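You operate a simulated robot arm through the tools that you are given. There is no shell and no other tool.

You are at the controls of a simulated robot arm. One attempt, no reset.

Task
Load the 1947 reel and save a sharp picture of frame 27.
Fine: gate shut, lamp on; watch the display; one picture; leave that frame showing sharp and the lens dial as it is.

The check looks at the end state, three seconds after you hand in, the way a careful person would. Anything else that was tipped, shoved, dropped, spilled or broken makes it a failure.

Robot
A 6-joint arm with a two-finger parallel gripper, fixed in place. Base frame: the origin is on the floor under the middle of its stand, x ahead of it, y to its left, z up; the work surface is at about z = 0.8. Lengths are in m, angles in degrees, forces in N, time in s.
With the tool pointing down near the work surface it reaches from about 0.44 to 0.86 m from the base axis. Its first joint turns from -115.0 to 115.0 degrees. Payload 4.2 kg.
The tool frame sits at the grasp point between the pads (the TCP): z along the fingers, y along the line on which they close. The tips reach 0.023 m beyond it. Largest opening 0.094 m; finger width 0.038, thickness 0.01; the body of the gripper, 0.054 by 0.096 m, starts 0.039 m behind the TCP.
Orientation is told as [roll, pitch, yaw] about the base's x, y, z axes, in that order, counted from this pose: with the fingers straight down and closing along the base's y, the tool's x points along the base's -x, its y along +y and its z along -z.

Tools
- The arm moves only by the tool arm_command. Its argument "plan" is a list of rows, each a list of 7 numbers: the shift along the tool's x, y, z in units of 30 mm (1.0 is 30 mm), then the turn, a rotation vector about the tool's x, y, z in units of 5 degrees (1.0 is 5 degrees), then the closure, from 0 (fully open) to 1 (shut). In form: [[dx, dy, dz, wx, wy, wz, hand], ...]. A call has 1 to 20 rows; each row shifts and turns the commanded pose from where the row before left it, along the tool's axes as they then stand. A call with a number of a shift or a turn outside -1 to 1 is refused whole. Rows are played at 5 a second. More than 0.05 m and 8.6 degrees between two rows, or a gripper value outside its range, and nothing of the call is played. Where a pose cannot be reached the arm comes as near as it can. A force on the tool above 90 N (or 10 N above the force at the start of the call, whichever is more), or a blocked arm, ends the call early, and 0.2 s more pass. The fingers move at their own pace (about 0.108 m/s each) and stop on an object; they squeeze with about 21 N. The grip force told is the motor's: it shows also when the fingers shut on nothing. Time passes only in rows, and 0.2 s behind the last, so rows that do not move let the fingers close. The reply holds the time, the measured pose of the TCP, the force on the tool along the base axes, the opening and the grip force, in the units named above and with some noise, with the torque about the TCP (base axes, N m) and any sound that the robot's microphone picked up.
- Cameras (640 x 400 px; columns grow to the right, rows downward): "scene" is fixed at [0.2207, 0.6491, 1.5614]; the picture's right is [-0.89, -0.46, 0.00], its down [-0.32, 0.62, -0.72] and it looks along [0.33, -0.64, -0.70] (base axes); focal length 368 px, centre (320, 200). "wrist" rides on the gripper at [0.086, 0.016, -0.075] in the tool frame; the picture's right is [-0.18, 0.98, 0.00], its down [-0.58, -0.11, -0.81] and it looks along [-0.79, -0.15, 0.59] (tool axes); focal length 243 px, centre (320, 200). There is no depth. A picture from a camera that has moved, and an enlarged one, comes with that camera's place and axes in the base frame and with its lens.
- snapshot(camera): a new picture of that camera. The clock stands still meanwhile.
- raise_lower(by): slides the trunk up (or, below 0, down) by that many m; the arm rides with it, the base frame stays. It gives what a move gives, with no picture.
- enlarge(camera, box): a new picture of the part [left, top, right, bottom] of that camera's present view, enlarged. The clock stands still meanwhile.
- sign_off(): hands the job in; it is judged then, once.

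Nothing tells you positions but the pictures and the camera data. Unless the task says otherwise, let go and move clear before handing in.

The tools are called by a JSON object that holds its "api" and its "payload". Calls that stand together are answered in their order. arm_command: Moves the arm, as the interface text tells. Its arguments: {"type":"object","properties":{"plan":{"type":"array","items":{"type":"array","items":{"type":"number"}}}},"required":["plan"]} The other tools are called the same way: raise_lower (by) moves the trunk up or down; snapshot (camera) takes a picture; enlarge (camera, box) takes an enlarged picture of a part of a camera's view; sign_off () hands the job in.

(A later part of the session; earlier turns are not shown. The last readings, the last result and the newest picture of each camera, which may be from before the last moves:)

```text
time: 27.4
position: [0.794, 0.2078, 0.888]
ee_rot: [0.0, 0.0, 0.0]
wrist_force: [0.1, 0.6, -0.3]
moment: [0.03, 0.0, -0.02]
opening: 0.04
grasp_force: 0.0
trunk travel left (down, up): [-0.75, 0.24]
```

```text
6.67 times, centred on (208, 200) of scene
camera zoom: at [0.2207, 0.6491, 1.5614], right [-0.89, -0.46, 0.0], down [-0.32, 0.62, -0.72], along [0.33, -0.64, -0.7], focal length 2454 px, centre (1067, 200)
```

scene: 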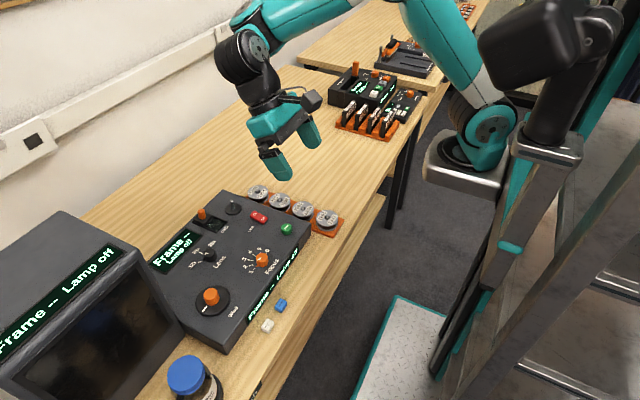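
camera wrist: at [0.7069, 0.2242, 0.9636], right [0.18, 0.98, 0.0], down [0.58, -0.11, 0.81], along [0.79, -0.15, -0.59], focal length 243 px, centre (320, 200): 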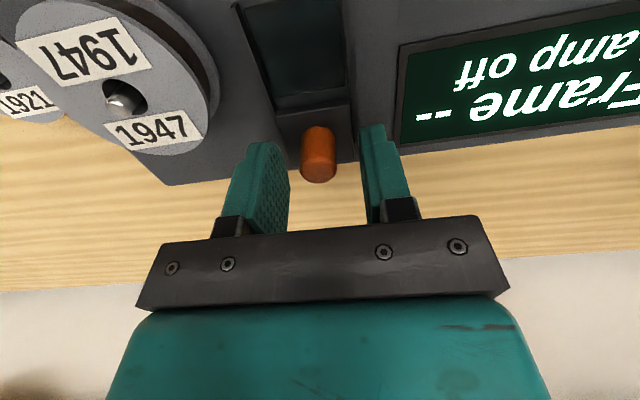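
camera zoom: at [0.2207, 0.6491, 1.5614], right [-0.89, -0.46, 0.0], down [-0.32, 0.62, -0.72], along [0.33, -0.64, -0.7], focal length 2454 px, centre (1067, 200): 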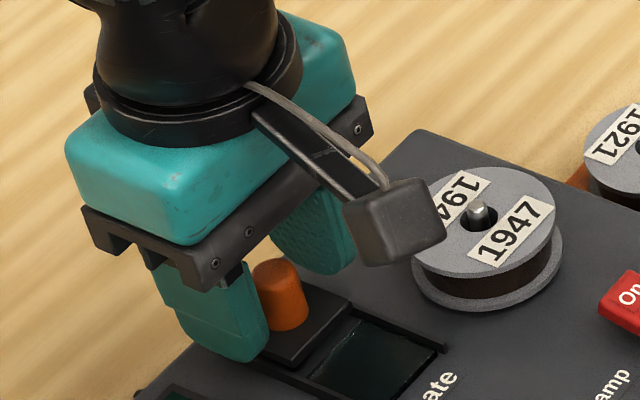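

The knob sits between the pads with its top near TCP level. I'll close on it and start pulling the gate toward the robot.

{"api": "arm_command", "payload": {"plan": [[0, 0, 0, 0, 0, 0, 1], [0, 0, 0, 0, 0, 0, 1], [0, 0, 0, 0, 0, 0, 1], [0.2, 0, 0, 0, 0, 0, 1], [0.25, 0, 0, 0, 0, 0, 1], [0.25, 0, 0, 0, 0, 0, 1], [0.25, 0, 0, 0, 0, 0, 1], [0, 0, 0, 0, 0, 0, 1]]}}

{"api": "snapshot", "payload": {"camera": "wrist"}}

{"api": "enlarge", "payload": {"camera": "scene", "box": [160, 170, 256, 230]}}

```text
time: 29.2
position: [0.7635, 0.2086, 0.8887]
ee_rot: [-0.1, 0.1, 0.1]
wrist_force: [0.1, -0.5, 5.5]
moment: [0.01, 0.15, -0.01]
opening: 0.0167
grasp_force: 45.0
trunk travel left (down, up): [-0.75, 0.24]
```

```text
taken
camera wrist: at [0.678, 0.2239, 0.9635], right [0.18, 0.98, 0.0], down [0.58, -0.11, 0.81], along [0.79, -0.15, -0.59], focal length 243 px, centre (320, 200)
```

wrist: 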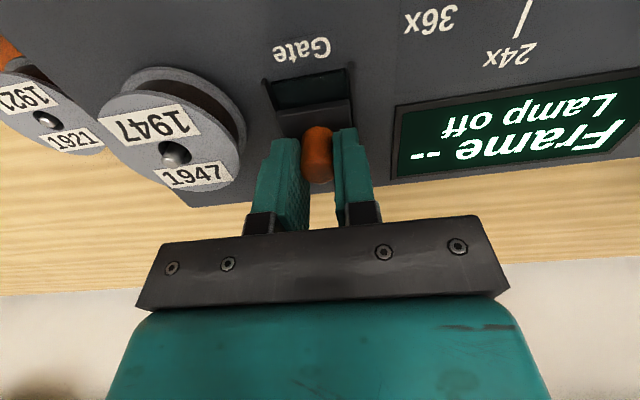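

```text
6.67 times, centred on (208, 200) of scene
camera zoom: at [0.2207, 0.6491, 1.5614], right [-0.89, -0.46, 0.0], down [-0.32, 0.62, -0.72], along [0.33, -0.64, -0.7], focal length 2454 px, centre (1067, 200)
```

zoom: 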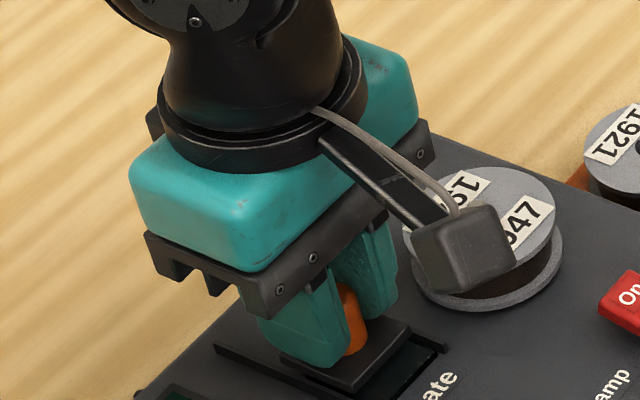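

The gate is moving with the knob, about 15 mm left to go. I'll keep pulling gently toward the end stop.

{"api": "arm_command", "payload": {"plan": [[0.15, 0, 0, 0, 0, 0, 1], [0.12, 0, 0, 0, 0, 0, 1], [0.1, 0, 0, 0, 0, 0, 1], [0, 0, 0, 0, 0, 0, 1]]}}

{"api": "snapshot", "payload": {"camera": "wrist"}}

{"api": "enlarge", "payload": {"camera": "wrist", "box": [240, 40, 400, 140]}}

{"api": "enlarge", "payload": {"camera": "scene", "box": [160, 180, 272, 250]}}

```text
time: 30.2
position: [0.7543, 0.2083, 0.8883]
ee_rot: [0.0, 0.0, 0.2]
wrist_force: [-0.8, 4.8, 1.9]
moment: [0.07, 0.03, -0.04]
opening: 0.0162
grasp_force: 45.5
trunk travel left (down, up): [-0.75, 0.24]
```

```text
taken
camera wrist: at [0.6674, 0.2238, 0.9635], right [0.18, 0.98, 0.0], down [0.58, -0.11, 0.81], along [0.79, -0.15, -0.59], focal length 243 px, centre (320, 200)
```

wrist: 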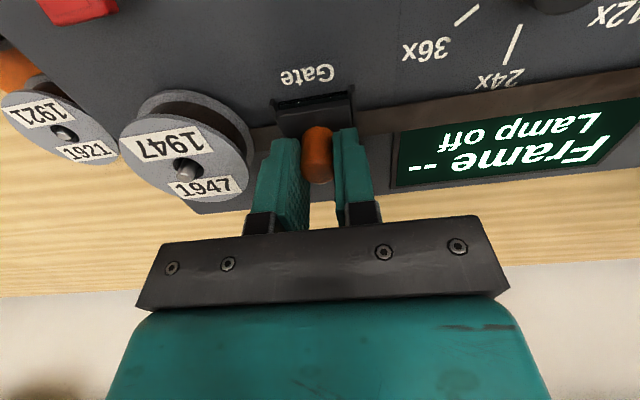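

```text
4.00 times, centred on (320, 90) of wrist
camera zoom: at [0.6674, 0.2238, 0.9635], right [0.18, 0.98, 0.0], down [0.58, -0.11, 0.81], along [0.79, -0.15, -0.59], focal length 970 px, centre (320, 640)
```

zoom: 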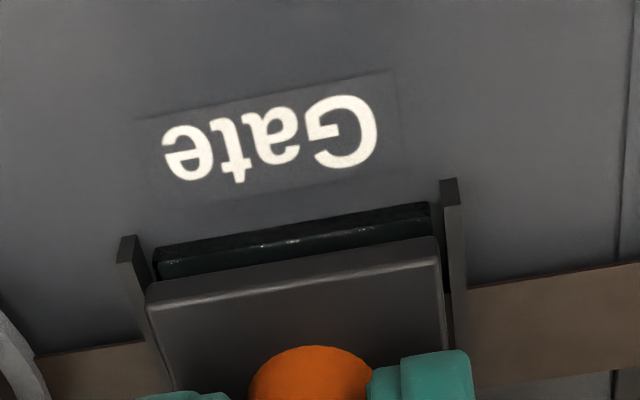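

```text
5.71 times, centred on (216, 215) of scene
camera zoom: at [0.2207, 0.6491, 1.5614], right [-0.89, -0.46, 0.0], down [-0.32, 0.62, -0.72], along [0.33, -0.64, -0.7], focal length 2103 px, centre (914, 114)
```

zoom: 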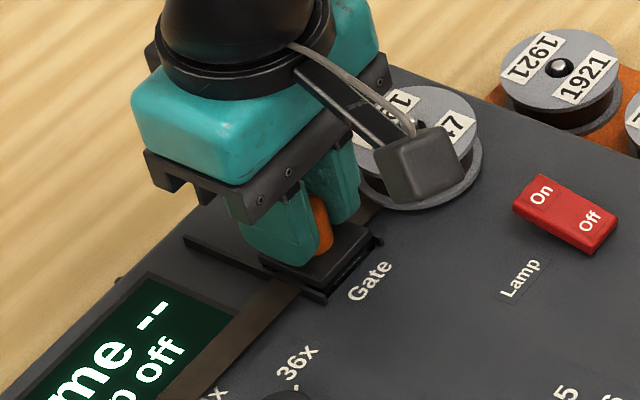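

A film strip is now drawn through the gate, and a few millimetres of glass still show. I'll pull on in small steps until it stops.

{"api": "arm_command", "payload": {"plan": [[0.1, 0, 0, 0, 0, 0, 1], [0.1, 0, 0, 0, 0, 0, 1], [0, 0, 0, 0, 0, 0, 1]]}}

{"api": "enlarge", "payload": {"camera": "wrist", "box": [240, 40, 400, 140]}}

{"api": "enlarge", "payload": {"camera": "scene", "box": [160, 180, 272, 250]}}

```text
time: 31.0
position: [0.7504, 0.2064, 0.8893]
ee_rot: [0.1, -0.3, 0.0]
wrist_force: [32.9, 10.3, -5.1]
moment: [0.09, -1.08, -0.07]
opening: 0.0166
grasp_force: 45.2
trunk travel left (down, up): [-0.75, 0.24]
```

```text
4.00 times, centred on (320, 90) of wrist
camera zoom: at [0.6645, 0.2239, 0.963], right [0.19, 0.98, 0.0], down [0.58, -0.11, 0.81], along [0.8, -0.15, -0.59], focal length 970 px, centre (320, 640)
```

zoom: 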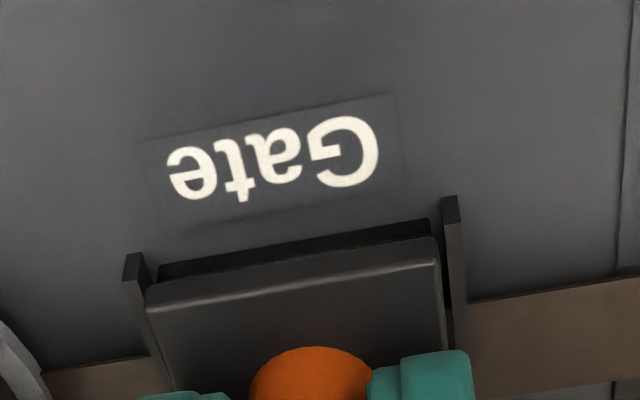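

```text
5.71 times, centred on (216, 215) of scene
camera zoom: at [0.2207, 0.6491, 1.5614], right [-0.89, -0.46, 0.0], down [-0.32, 0.62, -0.72], along [0.33, -0.64, -0.7], focal length 2103 px, centre (914, 114)
```

zoom: 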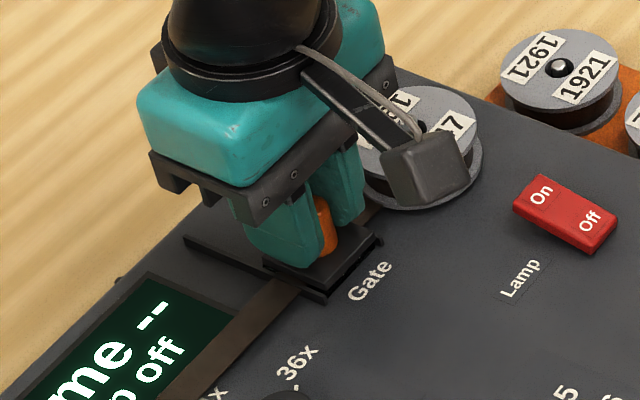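

The 33 N pull shows the gate has reached its stop, with the glass covered. I'll relieve the strain, release and rise.

{"api": "arm_command", "payload": {"plan": [[-0.05, 0, 0, 0, 0, 0, 1], [0, 0, 0, 0, 0, 0, 0.6], [0, 0, 0, 0, 0, 0, 0.575], [0, 0, 0, 0, 0, 0, 0.575], [0, 0, -0.4, 0, 0, 0, 0.575], [0, 0, -0.7, 0, 0, 0, 0.575], [0, 0, -0.9, 0, 0, 0, 0.575], [0, 0, -0.9, 0, 0, 0, 0.575], [0, 0, 0, 0, 0, 0, 0.575]]}}

{"api": "snapshot", "payload": {"camera": "scene"}}

{"api": "snapshot", "payload": {"camera": "wrist"}}

{"api": "enlarge", "payload": {"camera": "scene", "box": [140, 180, 300, 280]}}

```text
time: 33.0
position: [0.7495, 0.2074, 0.9741]
ee_rot: [-0.1, 0.0, -0.1]
wrist_force: [-0.4, -0.1, -0.3]
moment: [0.02, 0.01, 0.01]
opening: 0.04
grasp_force: 0.1
trunk travel left (down, up): [-0.75, 0.24]
```

```text
taken
```

scene: 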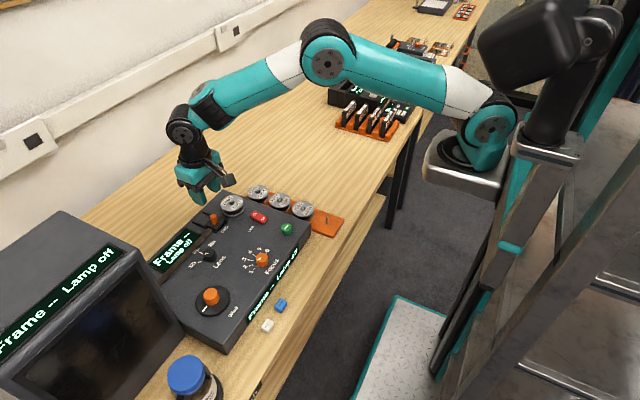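

```text
taken
camera wrist: at [0.6632, 0.224, 1.0495], right [0.18, 0.98, 0.0], down [0.58, -0.11, 0.81], along [0.79, -0.15, -0.59], focal length 243 px, centre (320, 200)
```

wrist: 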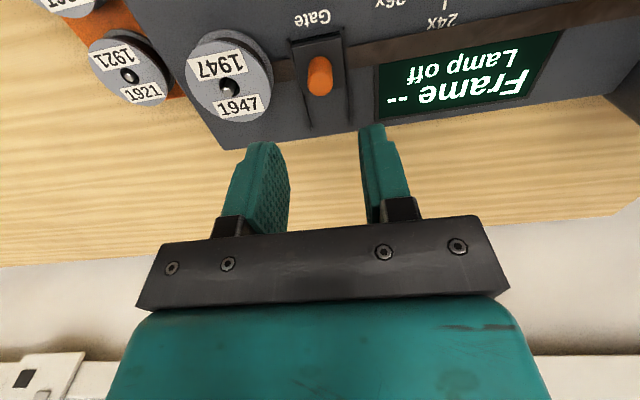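

```text
4.00 times, centred on (220, 230) of scene
camera zoom: at [0.2207, 0.6491, 1.5614], right [-0.89, -0.46, 0.0], down [-0.32, 0.62, -0.72], along [0.33, -0.64, -0.7], focal length 1472 px, centre (720, 80)
```

zoom: 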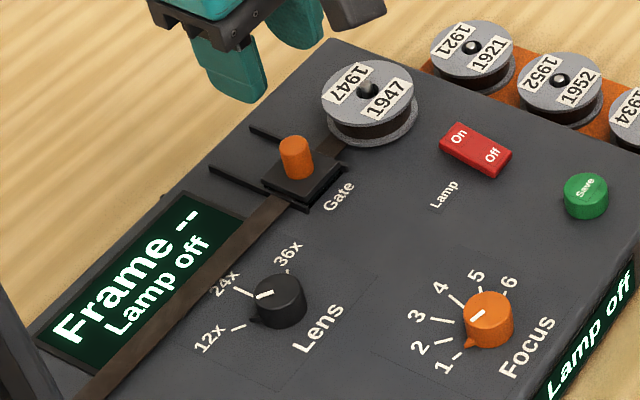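

The gate is fully shut and the film is threaded. Next is the lamp rocker near (0.66, 0.14); I'll go look at it from above.

{"api": "arm_command", "payload": {"plan": [[0.8, -0.55, 0, 0, 0, 0, 1], [0.8, -0.55, 0, 0, 0, 0, 1], [0.8, -0.55, 0, 0, 0, 0, 1], [0.6, -0.55, 0, 0, 0, 0, 1], [0, 0, 0, 0, 0, 0, 1], [0, 0, 0, 0, 0, 0, 1]]}}

{"api": "snapshot", "payload": {"camera": "wrist"}}

{"api": "enlarge", "payload": {"camera": "wrist", "box": [240, 30, 400, 130]}}

{"api": "enlarge", "payload": {"camera": "scene", "box": [230, 195, 310, 245]}}

```text
time: 34.4
position: [0.6602, 0.1411, 0.9737]
ee_rot: [0.0, 0.0, 0.0]
wrist_force: [0.5, -0.4, 0.8]
moment: [0.01, 0.01, -0.01]
opening: 0.0
grasp_force: 20.7
trunk travel left (down, up): [-0.75, 0.24]
```

```text
taken
camera wrist: at [0.5734, 0.1573, 1.0481], right [0.18, 0.98, 0.0], down [0.58, -0.11, 0.81], along [0.79, -0.15, -0.59], focal length 243 px, centre (320, 200)
```

wrist: 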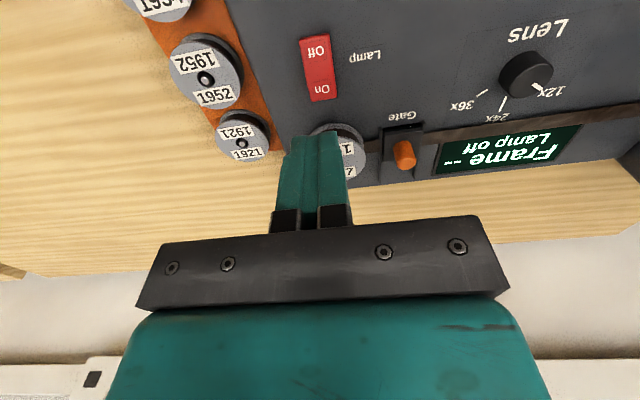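

```text
4.00 times, centred on (320, 80) of wrist
camera zoom: at [0.5734, 0.1573, 1.0481], right [0.18, 0.98, 0.0], down [0.58, -0.11, 0.81], along [0.79, -0.15, -0.59], focal length 970 px, centre (320, 680)
```

zoom: 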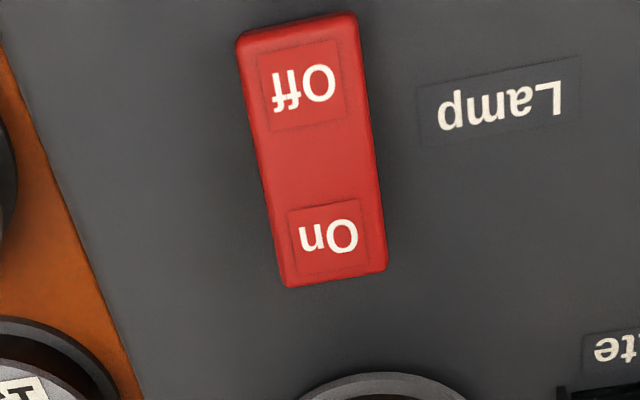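

```text
8.00 times, centred on (270, 220) of scene
camera zoom: at [0.2207, 0.6491, 1.5614], right [-0.89, -0.46, 0.0], down [-0.32, 0.62, -0.72], along [0.33, -0.64, -0.7], focal length 2945 px, centre (720, 40)
```

zoom: 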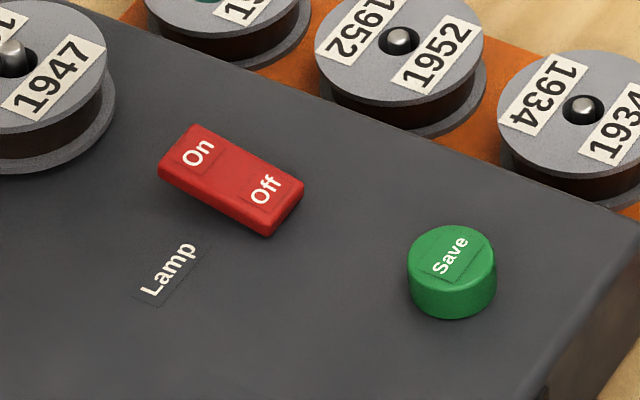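

The rocker runs from x 0.640 to 0.687 at y ≈ 0.139, with "On" at the far end near x 0.678. I'll bring the closed fingertips over the On end and descend to just above it.

{"api": "arm_command", "payload": {"plan": [[-0.66, -0.06, 0, 0, 0, 0, 1], [0, 0, 0.8, 0, 0, 0, 1], [0, 0, 0.8, 0, 0, 0, 1], [0, 0, 0.8, 0, 0, 0, 1], [0, 0, 0, 0, 0, 0, 1], [0, 0, 0, 0, 0, 0, 1]]}}

{"api": "snapshot", "payload": {"camera": "wrist"}}

{"api": "enlarge", "payload": {"camera": "scene", "box": [210, 175, 306, 245]}}

```text
time: 35.8
position: [0.6788, 0.1404, 0.9019]
ee_rot: [0.1, 0.1, 0.1]
wrist_force: [0.4, -0.3, 0.4]
moment: [-0.01, 0.01, 0.03]
opening: 0.0
grasp_force: 21.2
trunk travel left (down, up): [-0.75, 0.24]
```

```text
taken
camera wrist: at [0.5927, 0.1562, 0.9775], right [0.18, 0.98, 0.0], down [0.58, -0.11, 0.81], along [0.79, -0.15, -0.59], focal length 243 px, centre (320, 200)
```

wrist: 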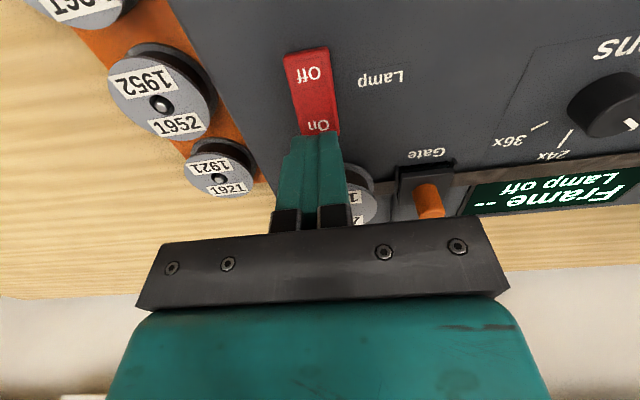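

```text
5.71 times, centred on (258, 210) of scene
camera zoom: at [0.2207, 0.6491, 1.5614], right [-0.89, -0.46, 0.0], down [-0.32, 0.62, -0.72], along [0.33, -0.64, -0.7], focal length 2103 px, centre (674, 143)
```

zoom: 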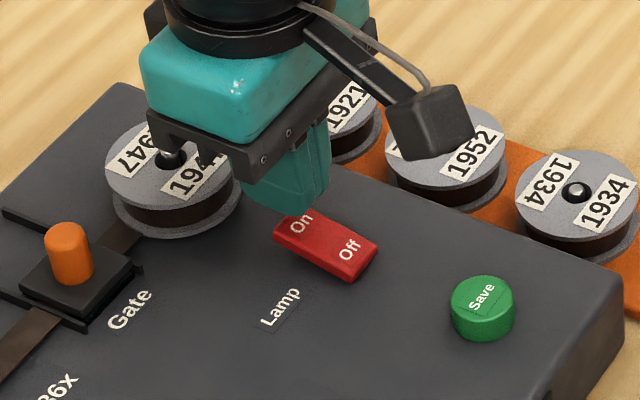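

The tips are over the On end. I'll lower in small steps and watch the force and the display.

{"api": "arm_command", "payload": {"plan": [[0, 0, 0.12, 0, 0, 0, 1], [0, 0, 0.12, 0, 0, 0, 1], [0, 0, 0.1, 0, 0, 0, 1], [0, 0, 0.1, 0, 0, 0, 1], [0, 0, 0.06, 0, 0, 0, 1], [0, 0, 0, 0, 0, 0, 1]]}}

{"api": "enlarge", "payload": {"camera": "scene", "box": [130, 175, 310, 285]}}

```text
time: 37.2
position: [0.6793, 0.1394, 0.8875]
ee_rot: [0.0, 0.0, 0.1]
wrist_force: [-0.2, 0.1, 1.5]
moment: [0.0, -0.03, 0.02]
opening: 0.0002
grasp_force: 20.8
trunk travel left (down, up): [-0.75, 0.24]
```

```text
3.56 times, centred on (220, 230) of scene
camera zoom: at [0.2207, 0.6491, 1.5614], right [-0.89, -0.46, 0.0], down [-0.32, 0.62, -0.72], along [0.33, -0.64, -0.7], focal length 1309 px, centre (676, 93)
```

zoom: 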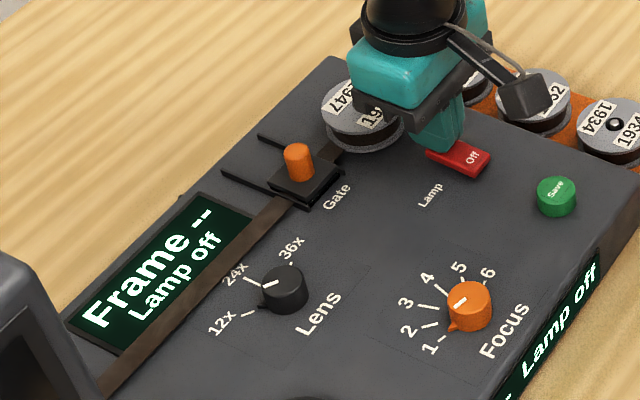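

Contact is just beginning (1.5 N). I'll keep pressing in 1 mm steps.

{"api": "arm_command", "payload": {"plan": [[0, 0, 0.05, 0, 0, 0, 1], [0, 0, 0.05, 0, 0, 0, 1], [0, 0, 0.05, 0, 0, 0, 1], [0, 0, 0, 0, 0, 0, 1]]}}

{"api": "enlarge", "payload": {"camera": "scene", "box": [130, 175, 310, 285]}}

```text
time: 38.2
position: [0.6796, 0.1394, 0.8869]
ee_rot: [0.1, -0.2, 0.0]
wrist_force: [-5.6, -7.6, 40.1]
moment: [-0.24, 0.81, 0.35]
opening: 0.0001
grasp_force: 20.8
trunk travel left (down, up): [-0.75, 0.24]
```

```text
3.56 times, centred on (220, 230) of scene
camera zoom: at [0.2207, 0.6491, 1.5614], right [-0.89, -0.46, 0.0], down [-0.32, 0.62, -0.72], along [0.33, -0.64, -0.7], focal length 1309 px, centre (676, 93)
```

zoom: 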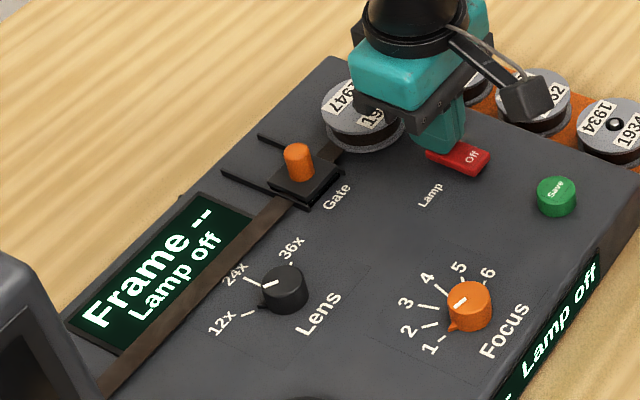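

At 40 N the lamp is still off, and the moment puts the contact near the rocker's middle (x ≈ 0.663), so I'm not tipping it. I'll back off and look at how the rocker is tilted.

{"api": "arm_command", "payload": {"plan": [[0, 0, -0.2, 0, 0, 0, 1], [0, 0, -0.6, 0, 0, 0, 1], [0, 0, -0.8, 0, 0, 0, 1], [0.8, 0, -0.6, 0, 0, 0, 1], [0.8, 0, 0, 0, 0, 0, 1], [0, 0, 0, 0, 0, 0, 1]]}}

{"api": "enlarge", "payload": {"camera": "scene", "box": [243, 205, 275, 225]}}

{"api": "snapshot", "payload": {"camera": "wrist"}}

{"api": "enlarge", "payload": {"camera": "wrist", "box": [270, 50, 370, 130]}}

```text
time: 39.6
position: [0.6314, 0.1389, 0.948]
ee_rot: [0.1, -0.1, 0.0]
wrist_force: [-0.5, -0.3, -0.4]
moment: [0.01, -0.01, 0.02]
opening: 0.0002
grasp_force: 20.8
trunk travel left (down, up): [-0.75, 0.24]
```

```text
16.00 times, centred on (259, 215) of scene
camera zoom: at [0.2207, 0.6491, 1.5614], right [-0.89, -0.46, 0.0], down [-0.32, 0.62, -0.72], along [0.33, -0.64, -0.7], focal length 5889 px, centre (1296, -40)
```

zoom: 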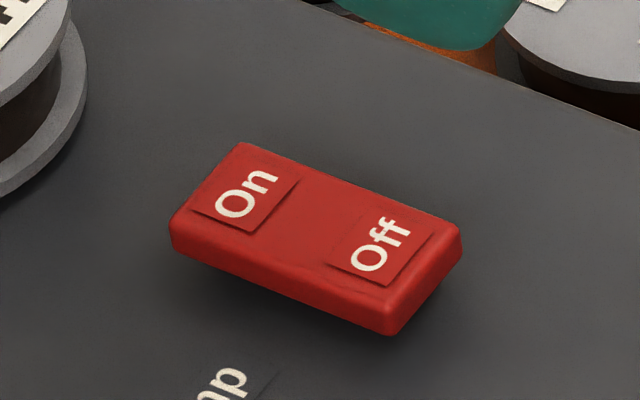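

```text
taken
camera wrist: at [0.5451, 0.1552, 1.0245], right [0.18, 0.98, 0.0], down [0.58, -0.11, 0.81], along [0.79, -0.15, -0.59], focal length 243 px, centre (320, 200)
```

wrist: 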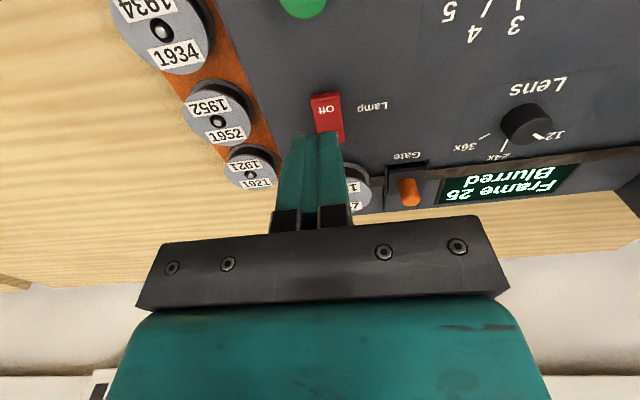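

```text
5.00 times, centred on (320, 90) of wrist
camera zoom: at [0.5451, 0.1552, 1.0245], right [0.18, 0.98, 0.0], down [0.58, -0.11, 0.81], along [0.79, -0.15, -0.59], focal length 1213 px, centre (320, 750)
```

zoom: 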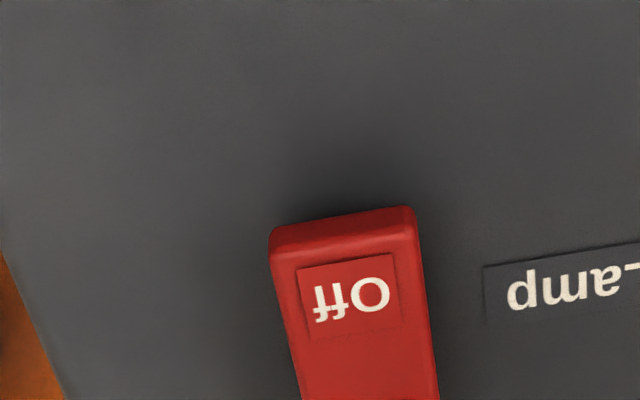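

The display now reads "Frame 25 / Blurred", so the lamp is on and the film is registered. I'll read the displays and the wind and focus knobs closely.

{"api": "snapshot", "payload": {"camera": "scene"}}

{"api": "enlarge", "payload": {"camera": "scene", "box": [140, 220, 300, 320]}}

{"api": "enlarge", "payload": {"camera": "scene", "box": [0, 200, 192, 380]}}

{"api": "enlarge", "payload": {"camera": "scene", "box": [186, 270, 250, 330]}}

```text
taken
```

scene: 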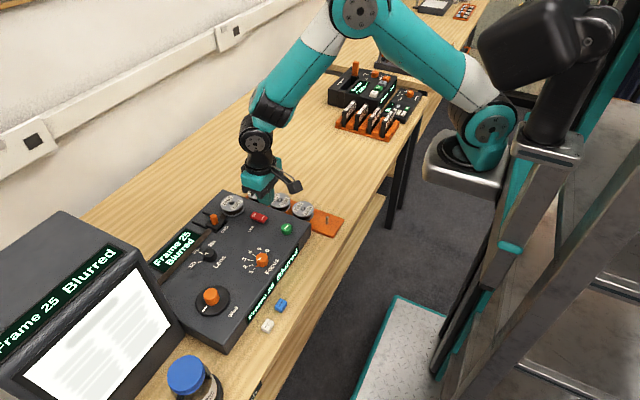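

```text
4.00 times, centred on (220, 270) of scene
camera zoom: at [0.2207, 0.6491, 1.5614], right [-0.89, -0.46, 0.0], down [-0.32, 0.62, -0.72], along [0.33, -0.64, -0.7], focal length 1472 px, centre (720, -80)
```

zoom: 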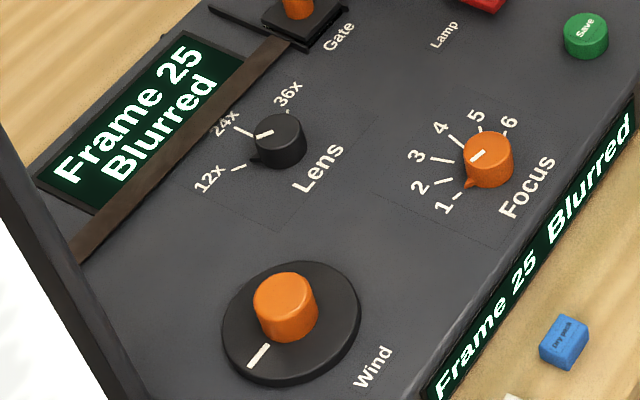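

```text
2.22 times, centred on (96, 290) of scene
camera zoom: at [0.2207, 0.6491, 1.5614], right [-0.89, -0.46, 0.0], down [-0.32, 0.62, -0.72], along [0.33, -0.64, -0.7], focal length 818 px, centre (818, 0)
```

zoom: 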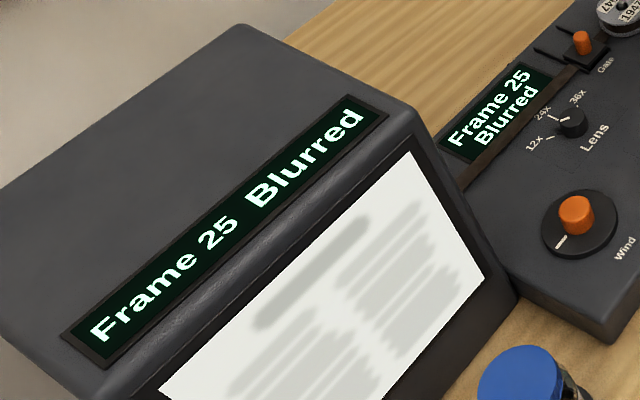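

```text
6.67 times, centred on (218, 300) of scene
camera zoom: at [0.2207, 0.6491, 1.5614], right [-0.89, -0.46, 0.0], down [-0.32, 0.62, -0.72], along [0.33, -0.64, -0.7], focal length 2454 px, centre (1000, -467)
```

zoom: 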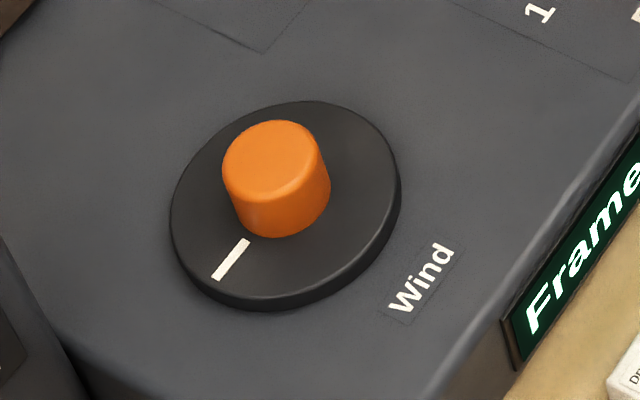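

The lamp is on and the film shows frame 25, blurred, so I need two frames more and then focus. I'll move over to the wind knob near (0.61, 0.38), keeping clear of the screen at y > 0.45.

{"api": "arm_command", "payload": {"plan": [[0, 0, -0.8, 0, 0, 0, 1], [0, 0, -0.6, 0, 0, 0, 1], [0.3, 0.9, 0, 0, 0, 0, 0.5], [0.3, 0.9, 0, 0, 0, 0, 0.5], [0.3, 0.9, 0, 0, 0, 0, 0.5], [0.3, 0.9, 0, 0, 0, 0, 0.5], [0.3, 0.9, 0, 0, 0, 0, 0.5], [0.3, 0.9, 0, 0, 0, 0, 0.5], [0.3, 0.9, 0, 0, 0, 0, 0.5], [0.27, 0.9, 0, 0, 0, 0, 0.5], [0, 0.75, 0, 0, 0, 0, 0.5], [0, 0, 0, 0, 0, 0, 0.5]]}}

{"api": "snapshot", "payload": {"camera": "wrist"}}

{"api": "enlarge", "payload": {"camera": "wrist", "box": [240, 0, 400, 100]}}

{"api": "snapshot", "payload": {"camera": "scene"}}

```text
time: 42.2
position: [0.5599, 0.379, 0.9908]
ee_rot: [0.0, -0.1, -0.1]
wrist_force: [-0.1, 0.3, 0.1]
moment: [0.0, 0.05, 0.0]
opening: 0.0468
grasp_force: 0.0
trunk travel left (down, up): [-0.75, 0.24]
```

```text
taken
camera wrist: at [0.4737, 0.3951, 1.0661], right [0.18, 0.98, 0.0], down [0.58, -0.11, 0.81], along [0.79, -0.15, -0.59], focal length 243 px, centre (320, 200)
```

wrist: 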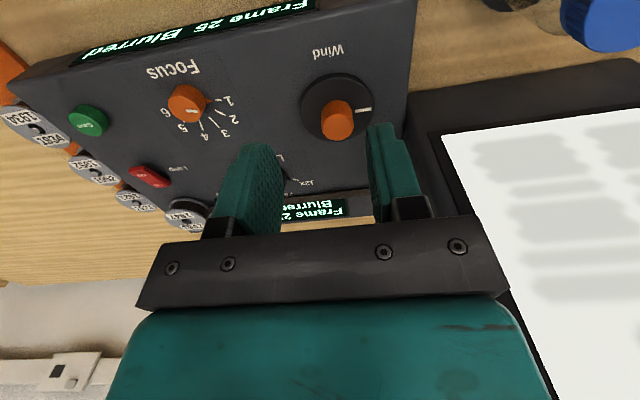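

```text
4.00 times, centred on (320, 50) of wrist
camera zoom: at [0.4737, 0.3951, 1.0661], right [0.18, 0.98, 0.0], down [0.58, -0.11, 0.81], along [0.79, -0.15, -0.59], focal length 970 px, centre (320, 800)
```

zoom: 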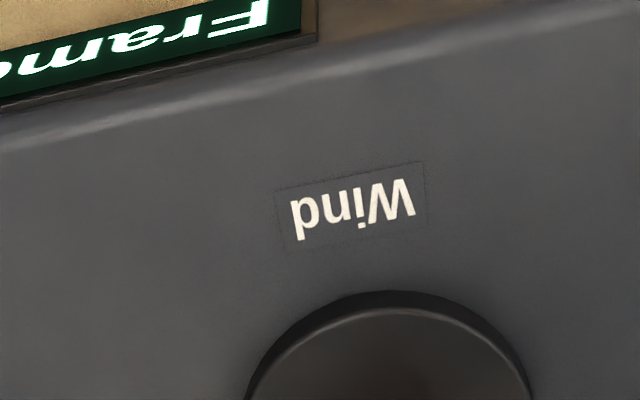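

```text
taken
```

scene: 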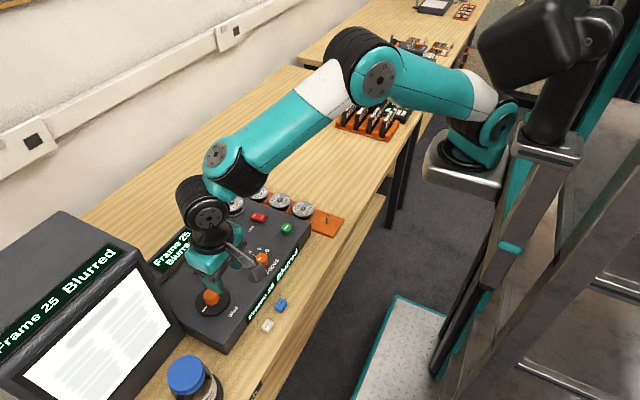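

{"api": "enlarge", "payload": {"camera": "wrist", "box": [272, 60, 400, 140]}}

```text
5.00 times, centred on (336, 100) of wrist
camera zoom: at [0.4737, 0.3951, 1.0661], right [0.18, 0.98, 0.0], down [0.58, -0.11, 0.81], along [0.79, -0.15, -0.59], focal length 1213 px, centre (240, 700)
```

zoom: 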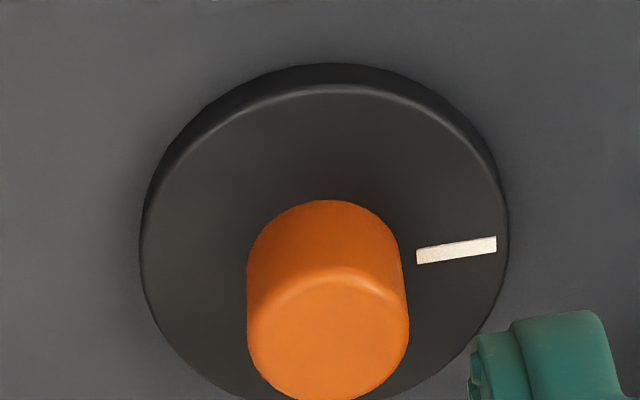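

The wind knob is about 29 mm across, centred near (0.613, 0.3855) with its top at z ≈ 0.885. I'll line up above it and check before descending.

{"api": "arm_command", "payload": {"plan": [[-0.6, 0.07, 0, 0, 0, 0, 0.5], [-0.6, 0.07, 0, 0, 0, 0, 0.5], [-0.57, 0.077, 0, 0, 0, 0, 0.5], [0, 0, 0.7, 0, 0, 0, 0.5], [0, 0, 0.7, 0, 0, 0, 0.5], [0, 0, 0.6, 0, 0, 0, 0.5], [0, 0, 0, 0, 0, 0, 0.5]]}}

{"api": "snapshot", "payload": {"camera": "wrist"}}

{"api": "enlarge", "payload": {"camera": "wrist", "box": [240, 60, 400, 160]}}

{"api": "enlarge", "payload": {"camera": "scene", "box": [160, 220, 288, 320]}}

```text
time: 43.8
position: [0.6131, 0.3838, 0.9323]
ee_rot: [0.0, 0.0, 0.0]
wrist_force: [0.4, 0.5, 0.3]
moment: [-0.01, -0.03, 0.02]
opening: 0.0471
grasp_force: 0.0
trunk travel left (down, up): [-0.75, 0.24]
```

```text
taken
camera wrist: at [0.5261, 0.4002, 1.0065], right [0.18, 0.98, 0.0], down [0.58, -0.11, 0.81], along [0.79, -0.15, -0.59], focal length 243 px, centre (320, 200)
```

wrist: 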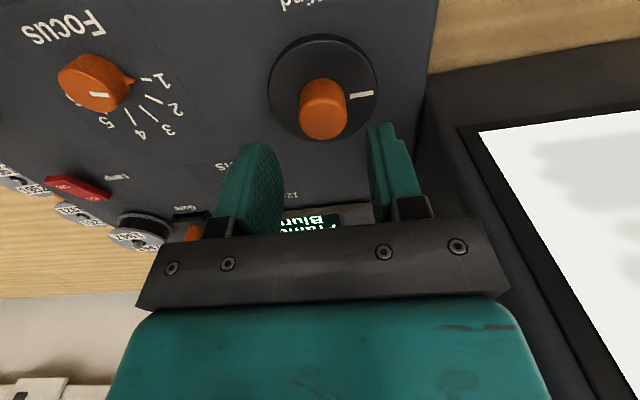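

```text
4.00 times, centred on (320, 110) of wrist
camera zoom: at [0.5261, 0.4002, 1.0065], right [0.18, 0.98, 0.0], down [0.58, -0.11, 0.81], along [0.79, -0.15, -0.59], focal length 970 px, centre (320, 560)
```

zoom: 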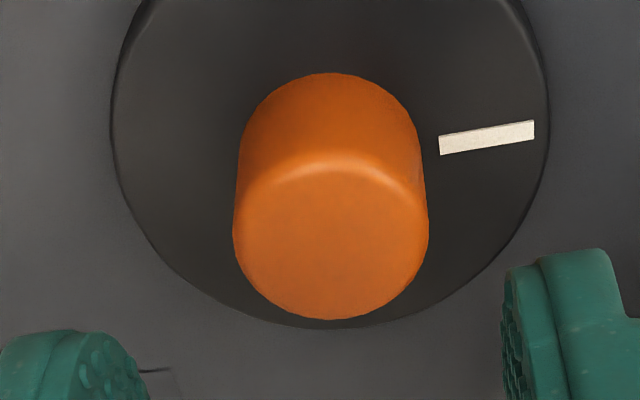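

```text
4.00 times, centred on (224, 270) of scene
camera zoom: at [0.2207, 0.6491, 1.5614], right [-0.89, -0.46, 0.0], down [-0.32, 0.62, -0.72], along [0.33, -0.64, -0.7], focal length 1472 px, centre (704, -80)
```

zoom: 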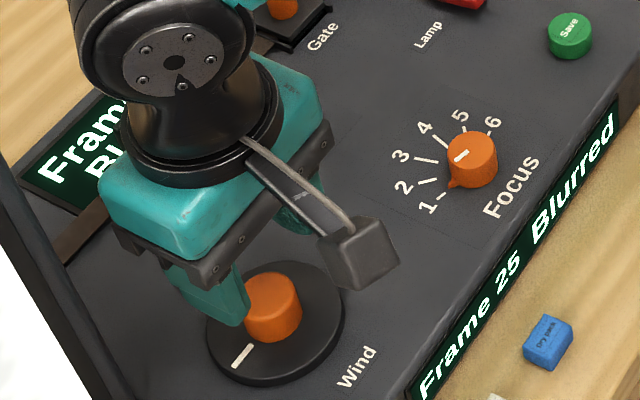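

The knob centre reads (0.612, 0.386), and I can still read the front display while working here. I'll nudge over, descend around the knob and close on it.

{"api": "arm_command", "payload": {"plan": [[0, 0.055, 0.3, 0, 0, 0, 0.5], [0, 0, 0.5, 0, 0, 0, 0.5], [0, 0, 0.5, 0, 0, 0, 0.5], [0, 0, 0.22, 0, 0, 0, 0.5], [0, 0, 0, 0, 0, 0, 0.5], [0, 0, 0, 0, 0, 0, 1], [0, 0, 0, 0, 0, 0, 1], [0, 0, 0, 0, 0, 0, 1]]}}

{"api": "snapshot", "payload": {"camera": "wrist"}}

{"api": "enlarge", "payload": {"camera": "scene", "box": [160, 220, 320, 320]}}

```text
time: 45.6
position: [0.6128, 0.3846, 0.8855]
ee_rot: [-0.3, 0.2, 0.0]
wrist_force: [-0.5, -11.7, 1.1]
moment: [-0.35, 0.43, 0.0]
opening: 0.029
grasp_force: 45.0
trunk travel left (down, up): [-0.75, 0.24]
```

```text
taken
camera wrist: at [0.5273, 0.4017, 0.9606], right [0.18, 0.98, 0.0], down [0.58, -0.11, 0.81], along [0.79, -0.15, -0.59], focal length 243 px, centre (320, 200)
```

wrist: 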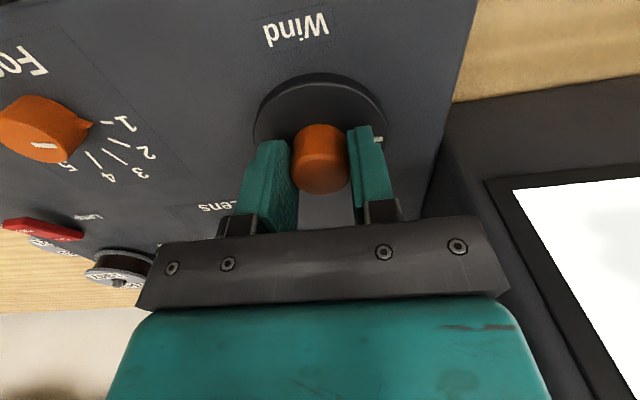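

```text
4.00 times, centred on (240, 270) of scene
camera zoom: at [0.2207, 0.6491, 1.5614], right [-0.89, -0.46, 0.0], down [-0.32, 0.62, -0.72], along [0.33, -0.64, -0.7], focal length 1472 px, centre (640, -80)
```

zoom: 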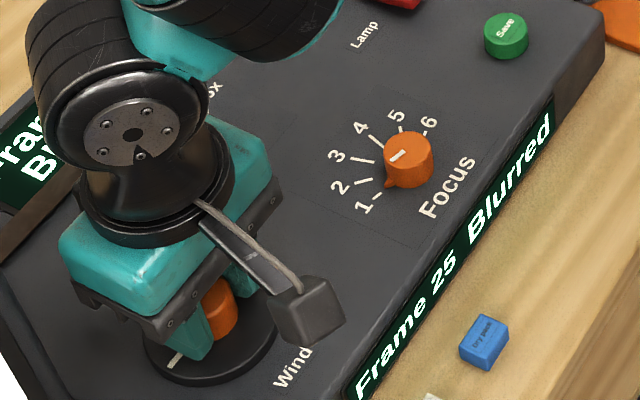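

The knob is gripped with a slight sideways preload. I'll relieve it and turn 15° clockwise (seen from above) as a test while watching the display.

{"api": "arm_command", "payload": {"plan": [[0, -0.03, 0, 0, 0, 0, 1], [0, 0, 0, 0, 0, 1, 1], [0, 0, 0, 0, 0, 1, 1], [0, 0, 0, 0, 0, 1, 1], [0, 0, 0, 0, 0, 0, 1], [0, 0, 0, 0, 0, 0, 1]]}}

{"api": "enlarge", "payload": {"camera": "scene", "box": [160, 220, 320, 320]}}

{"api": "snapshot", "payload": {"camera": "wrist"}}

```text
time: 47.0
position: [0.6143, 0.3862, 0.8862]
ee_rot: [0.0, -0.1, -15.0]
wrist_force: [3.5, -8.0, -2.7]
moment: [-0.27, -0.52, -0.03]
opening: 0.0294
grasp_force: 44.6
trunk travel left (down, up): [-0.75, 0.24]
```

```text
4.00 times, centred on (240, 270) of scene
camera zoom: at [0.2207, 0.6491, 1.5614], right [-0.89, -0.46, 0.0], down [-0.32, 0.62, -0.72], along [0.33, -0.64, -0.7], focal length 1472 px, centre (640, -80)
```

zoom: 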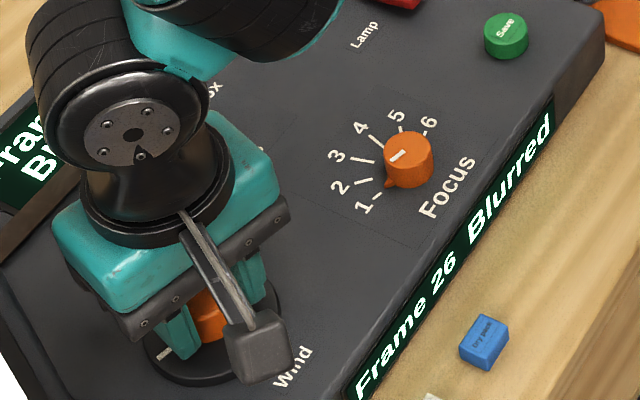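

```text
taken
camera wrist: at [0.5344, 0.4236, 0.9606], right [0.43, 0.9, 0.0], down [0.53, -0.26, 0.81], along [0.73, -0.35, -0.59], focal length 243 px, centre (320, 200)
```

wrist: 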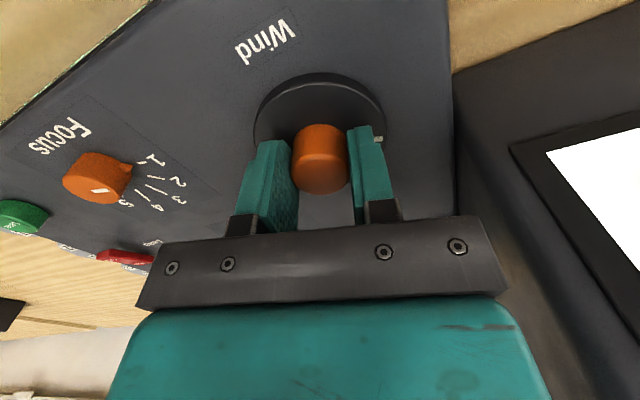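

15° clockwise moved it to frame 26, so this is the right direction. I'll continue in 5° steps.

{"api": "arm_command", "payload": {"plan": [[0, 0, 0, 0, 0, 1, 1], [0, 0, 0, 0, 0, 0, 1], [0, 0, 0, 0, 0, 0, 1]]}}

{"api": "enlarge", "payload": {"camera": "scene", "box": [240, 240, 304, 320]}}

{"api": "arm_command", "payload": {"plan": [[0, 0, 0, 0, 0, 1, 1], [0, 0, 0, 0, 0, 0, 1], [0, 0, 0, 0, 0, 0, 1]]}}

{"api": "enlarge", "payload": {"camera": "scene", "box": [240, 240, 304, 320]}}

```text
time: 47.8
position: [0.6137, 0.3856, 0.8858]
ee_rot: [-0.1, 0.0, -19.9]
wrist_force: [7.3, -3.4, -4.8]
moment: [-0.07, -0.27, 0.02]
opening: 0.0295
grasp_force: 45.5
trunk travel left (down, up): [-0.75, 0.24]
```

```text
5.00 times, centred on (272, 280) of scene
camera zoom: at [0.2207, 0.6491, 1.5614], right [-0.89, -0.46, 0.0], down [-0.32, 0.62, -0.72], along [0.33, -0.64, -0.7], focal length 1840 px, centre (560, -200)
```

zoom: 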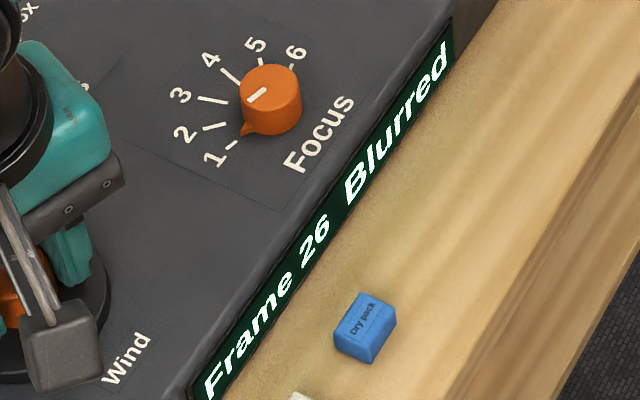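

```text
time: 48.6
position: [0.6142, 0.3857, 0.8864]
ee_rot: [0.1, 0.0, -24.9]
wrist_force: [9.6, -0.5, -5.7]
moment: [0.04, -0.24, 0.0]
opening: 0.0293
grasp_force: 44.7
trunk travel left (down, up): [-0.75, 0.24]
```

```text
5.00 times, centred on (272, 280) of scene
camera zoom: at [0.2207, 0.6491, 1.5614], right [-0.89, -0.46, 0.0], down [-0.32, 0.62, -0.72], along [0.33, -0.64, -0.7], focal length 1840 px, centre (560, -200)
```

zoom: 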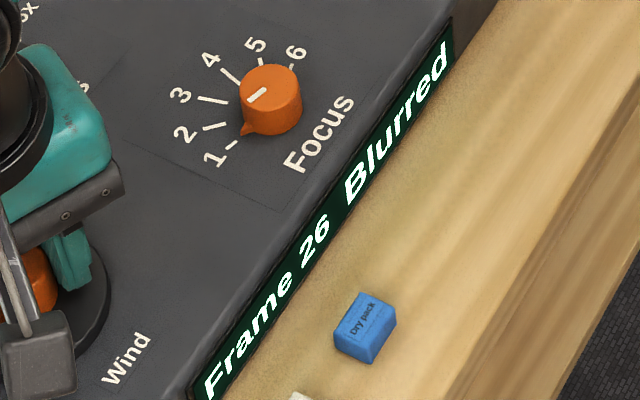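

{"api": "arm_command", "payload": {"plan": [[0, 0, 0, 0, 0, 1, 1], [0, 0, 0, 0, 0, 0, 1], [0, 0, 0, 0, 0, 0, 1]]}}

{"api": "enlarge", "payload": {"camera": "scene", "box": [240, 240, 304, 320]}}

{"api": "arm_command", "payload": {"plan": [[0, 0, 0, 0, 0, 1, 1], [0, 0, 0, 0, 0, 0, 1], [0, 0, 0, 0, 0, 0, 1]]}}

{"api": "enlarge", "payload": {"camera": "scene", "box": [240, 240, 304, 320]}}

```text
time: 49.4
position: [0.6134, 0.3857, 0.8867]
ee_rot: [0.1, 0.0, -30.1]
wrist_force: [10.6, 1.8, -3.6]
moment: [0.06, -0.21, -0.03]
opening: 0.0292
grasp_force: 45.5
trunk travel left (down, up): [-0.75, 0.24]
```

```text
5.00 times, centred on (272, 280) of scene
camera zoom: at [0.2207, 0.6491, 1.5614], right [-0.89, -0.46, 0.0], down [-0.32, 0.62, -0.72], along [0.33, -0.64, -0.7], focal length 1840 px, centre (560, -200)
```

zoom: 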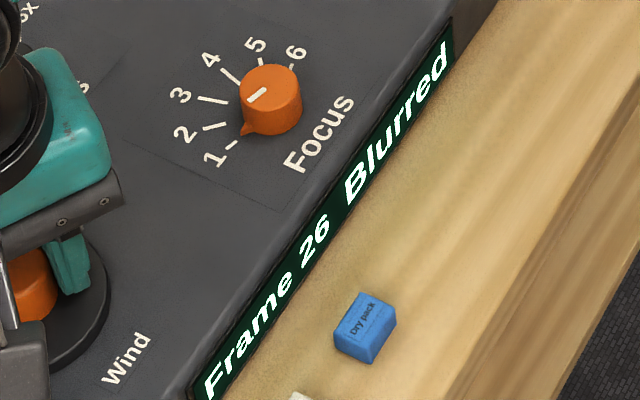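

```text
time: 50.2
position: [0.6136, 0.3862, 0.8851]
ee_rot: [0.0, 0.0, -35.0]
wrist_force: [11.3, 3.9, -2.3]
moment: [0.09, -0.23, -0.04]
opening: 0.0291
grasp_force: 45.1
trunk travel left (down, up): [-0.75, 0.24]
```

```text
5.00 times, centred on (272, 280) of scene
camera zoom: at [0.2207, 0.6491, 1.5614], right [-0.89, -0.46, 0.0], down [-0.32, 0.62, -0.72], along [0.33, -0.64, -0.7], focal length 1840 px, centre (560, -200)
```

zoom: 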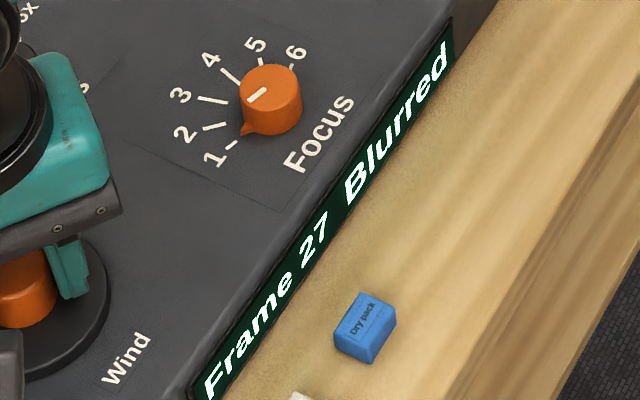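

It reads frame 27 at 35°, having switched between 30° and 35°. I'll turn a few degrees more to sit away from the switching edge.

{"api": "arm_command", "payload": {"plan": [[0, 0, 0, 0, 0, 1, 1], [0, 0, 0, 0, 0, 0.2, 1], [0, 0, 0, 0, 0, 0, 1], [0, 0, 0, 0, 0, 0, 1]]}}

{"api": "enlarge", "payload": {"camera": "scene", "box": [140, 220, 316, 330]}}

{"api": "snapshot", "payload": {"camera": "wrist"}}

```text
time: 51.2
position: [0.6136, 0.3853, 0.8863]
ee_rot: [0.0, 0.0, -41.0]
wrist_force: [12.2, 7.0, -1.7]
moment: [0.2, -0.27, 0.06]
opening: 0.0292
grasp_force: 45.3
trunk travel left (down, up): [-0.75, 0.24]
```

```text
3.64 times, centred on (228, 275) of scene
camera zoom: at [0.2207, 0.6491, 1.5614], right [-0.89, -0.46, 0.0], down [-0.32, 0.62, -0.72], along [0.33, -0.64, -0.7], focal length 1338 px, centre (654, -73)
```

zoom: 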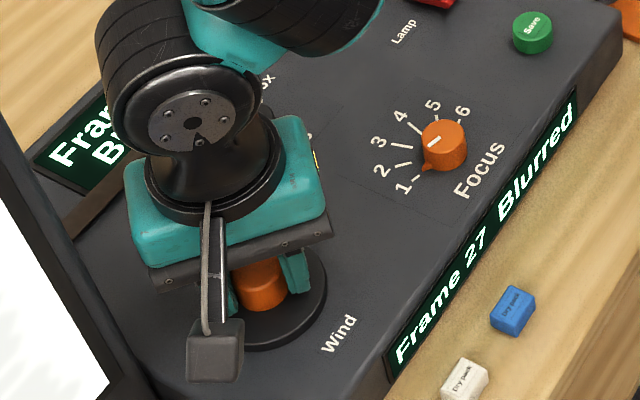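

```text
taken
camera wrist: at [0.5593, 0.455, 0.9607], right [0.78, 0.62, 0.0], down [0.37, -0.46, 0.81], along [0.5, -0.63, -0.59], focal length 243 px, centre (320, 200)
```

wrist: 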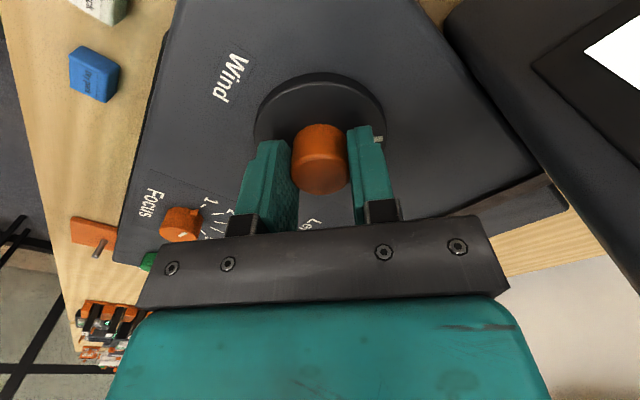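

It holds frame 27 at 41°. I'll relieve the sideways load, release the knob, rise and check that the frame stays.

{"api": "arm_command", "payload": {"plan": [[-0.01, 0.03, 0, 0, 0, 0, 1], [0, 0, 0, 0, 0, 0, 1], [0, 0, 0, 0, 0, 0, 0.5], [0, 0, 0, 0, 0, 0, 0.5], [0, 0, -0.3, 0, 0, 0, 0.5], [0, 0, -0.7, 0, 0, 0, 0.5], [0, 0, -0.9, 0, 0, 0, 0.5], [0, 0, -0.9, 0, 0, 0, 0.5], [0, 0, -0.5, 0, 0, 0, 0.5], [0, 0, 0, 0, 0, 0, 0.5]]}}

{"api": "enlarge", "payload": {"camera": "scene", "box": [140, 220, 316, 330]}}

{"api": "snapshot", "payload": {"camera": "wrist"}}

```text
time: 53.4
position: [0.6148, 0.3863, 0.9844]
ee_rot: [0.0, 0.0, -41.0]
wrist_force: [-0.2, 0.9, -0.1]
moment: [0.04, -0.02, -0.03]
opening: 0.047
grasp_force: 0.1
trunk travel left (down, up): [-0.75, 0.24]
```

```text
3.64 times, centred on (228, 275) of scene
camera zoom: at [0.2207, 0.6491, 1.5614], right [-0.89, -0.46, 0.0], down [-0.32, 0.62, -0.72], along [0.33, -0.64, -0.7], focal length 1338 px, centre (654, -73)
```

zoom: 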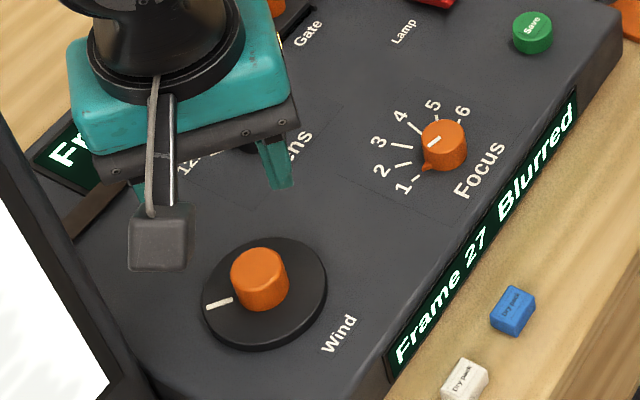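

```text
taken
camera wrist: at [0.5592, 0.4553, 1.0593], right [0.78, 0.62, 0.0], down [0.37, -0.46, 0.81], along [0.5, -0.63, -0.59], focal length 243 px, centre (320, 200)
```

wrist: 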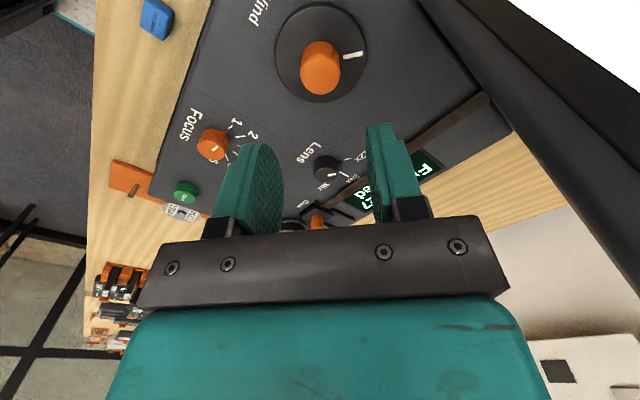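

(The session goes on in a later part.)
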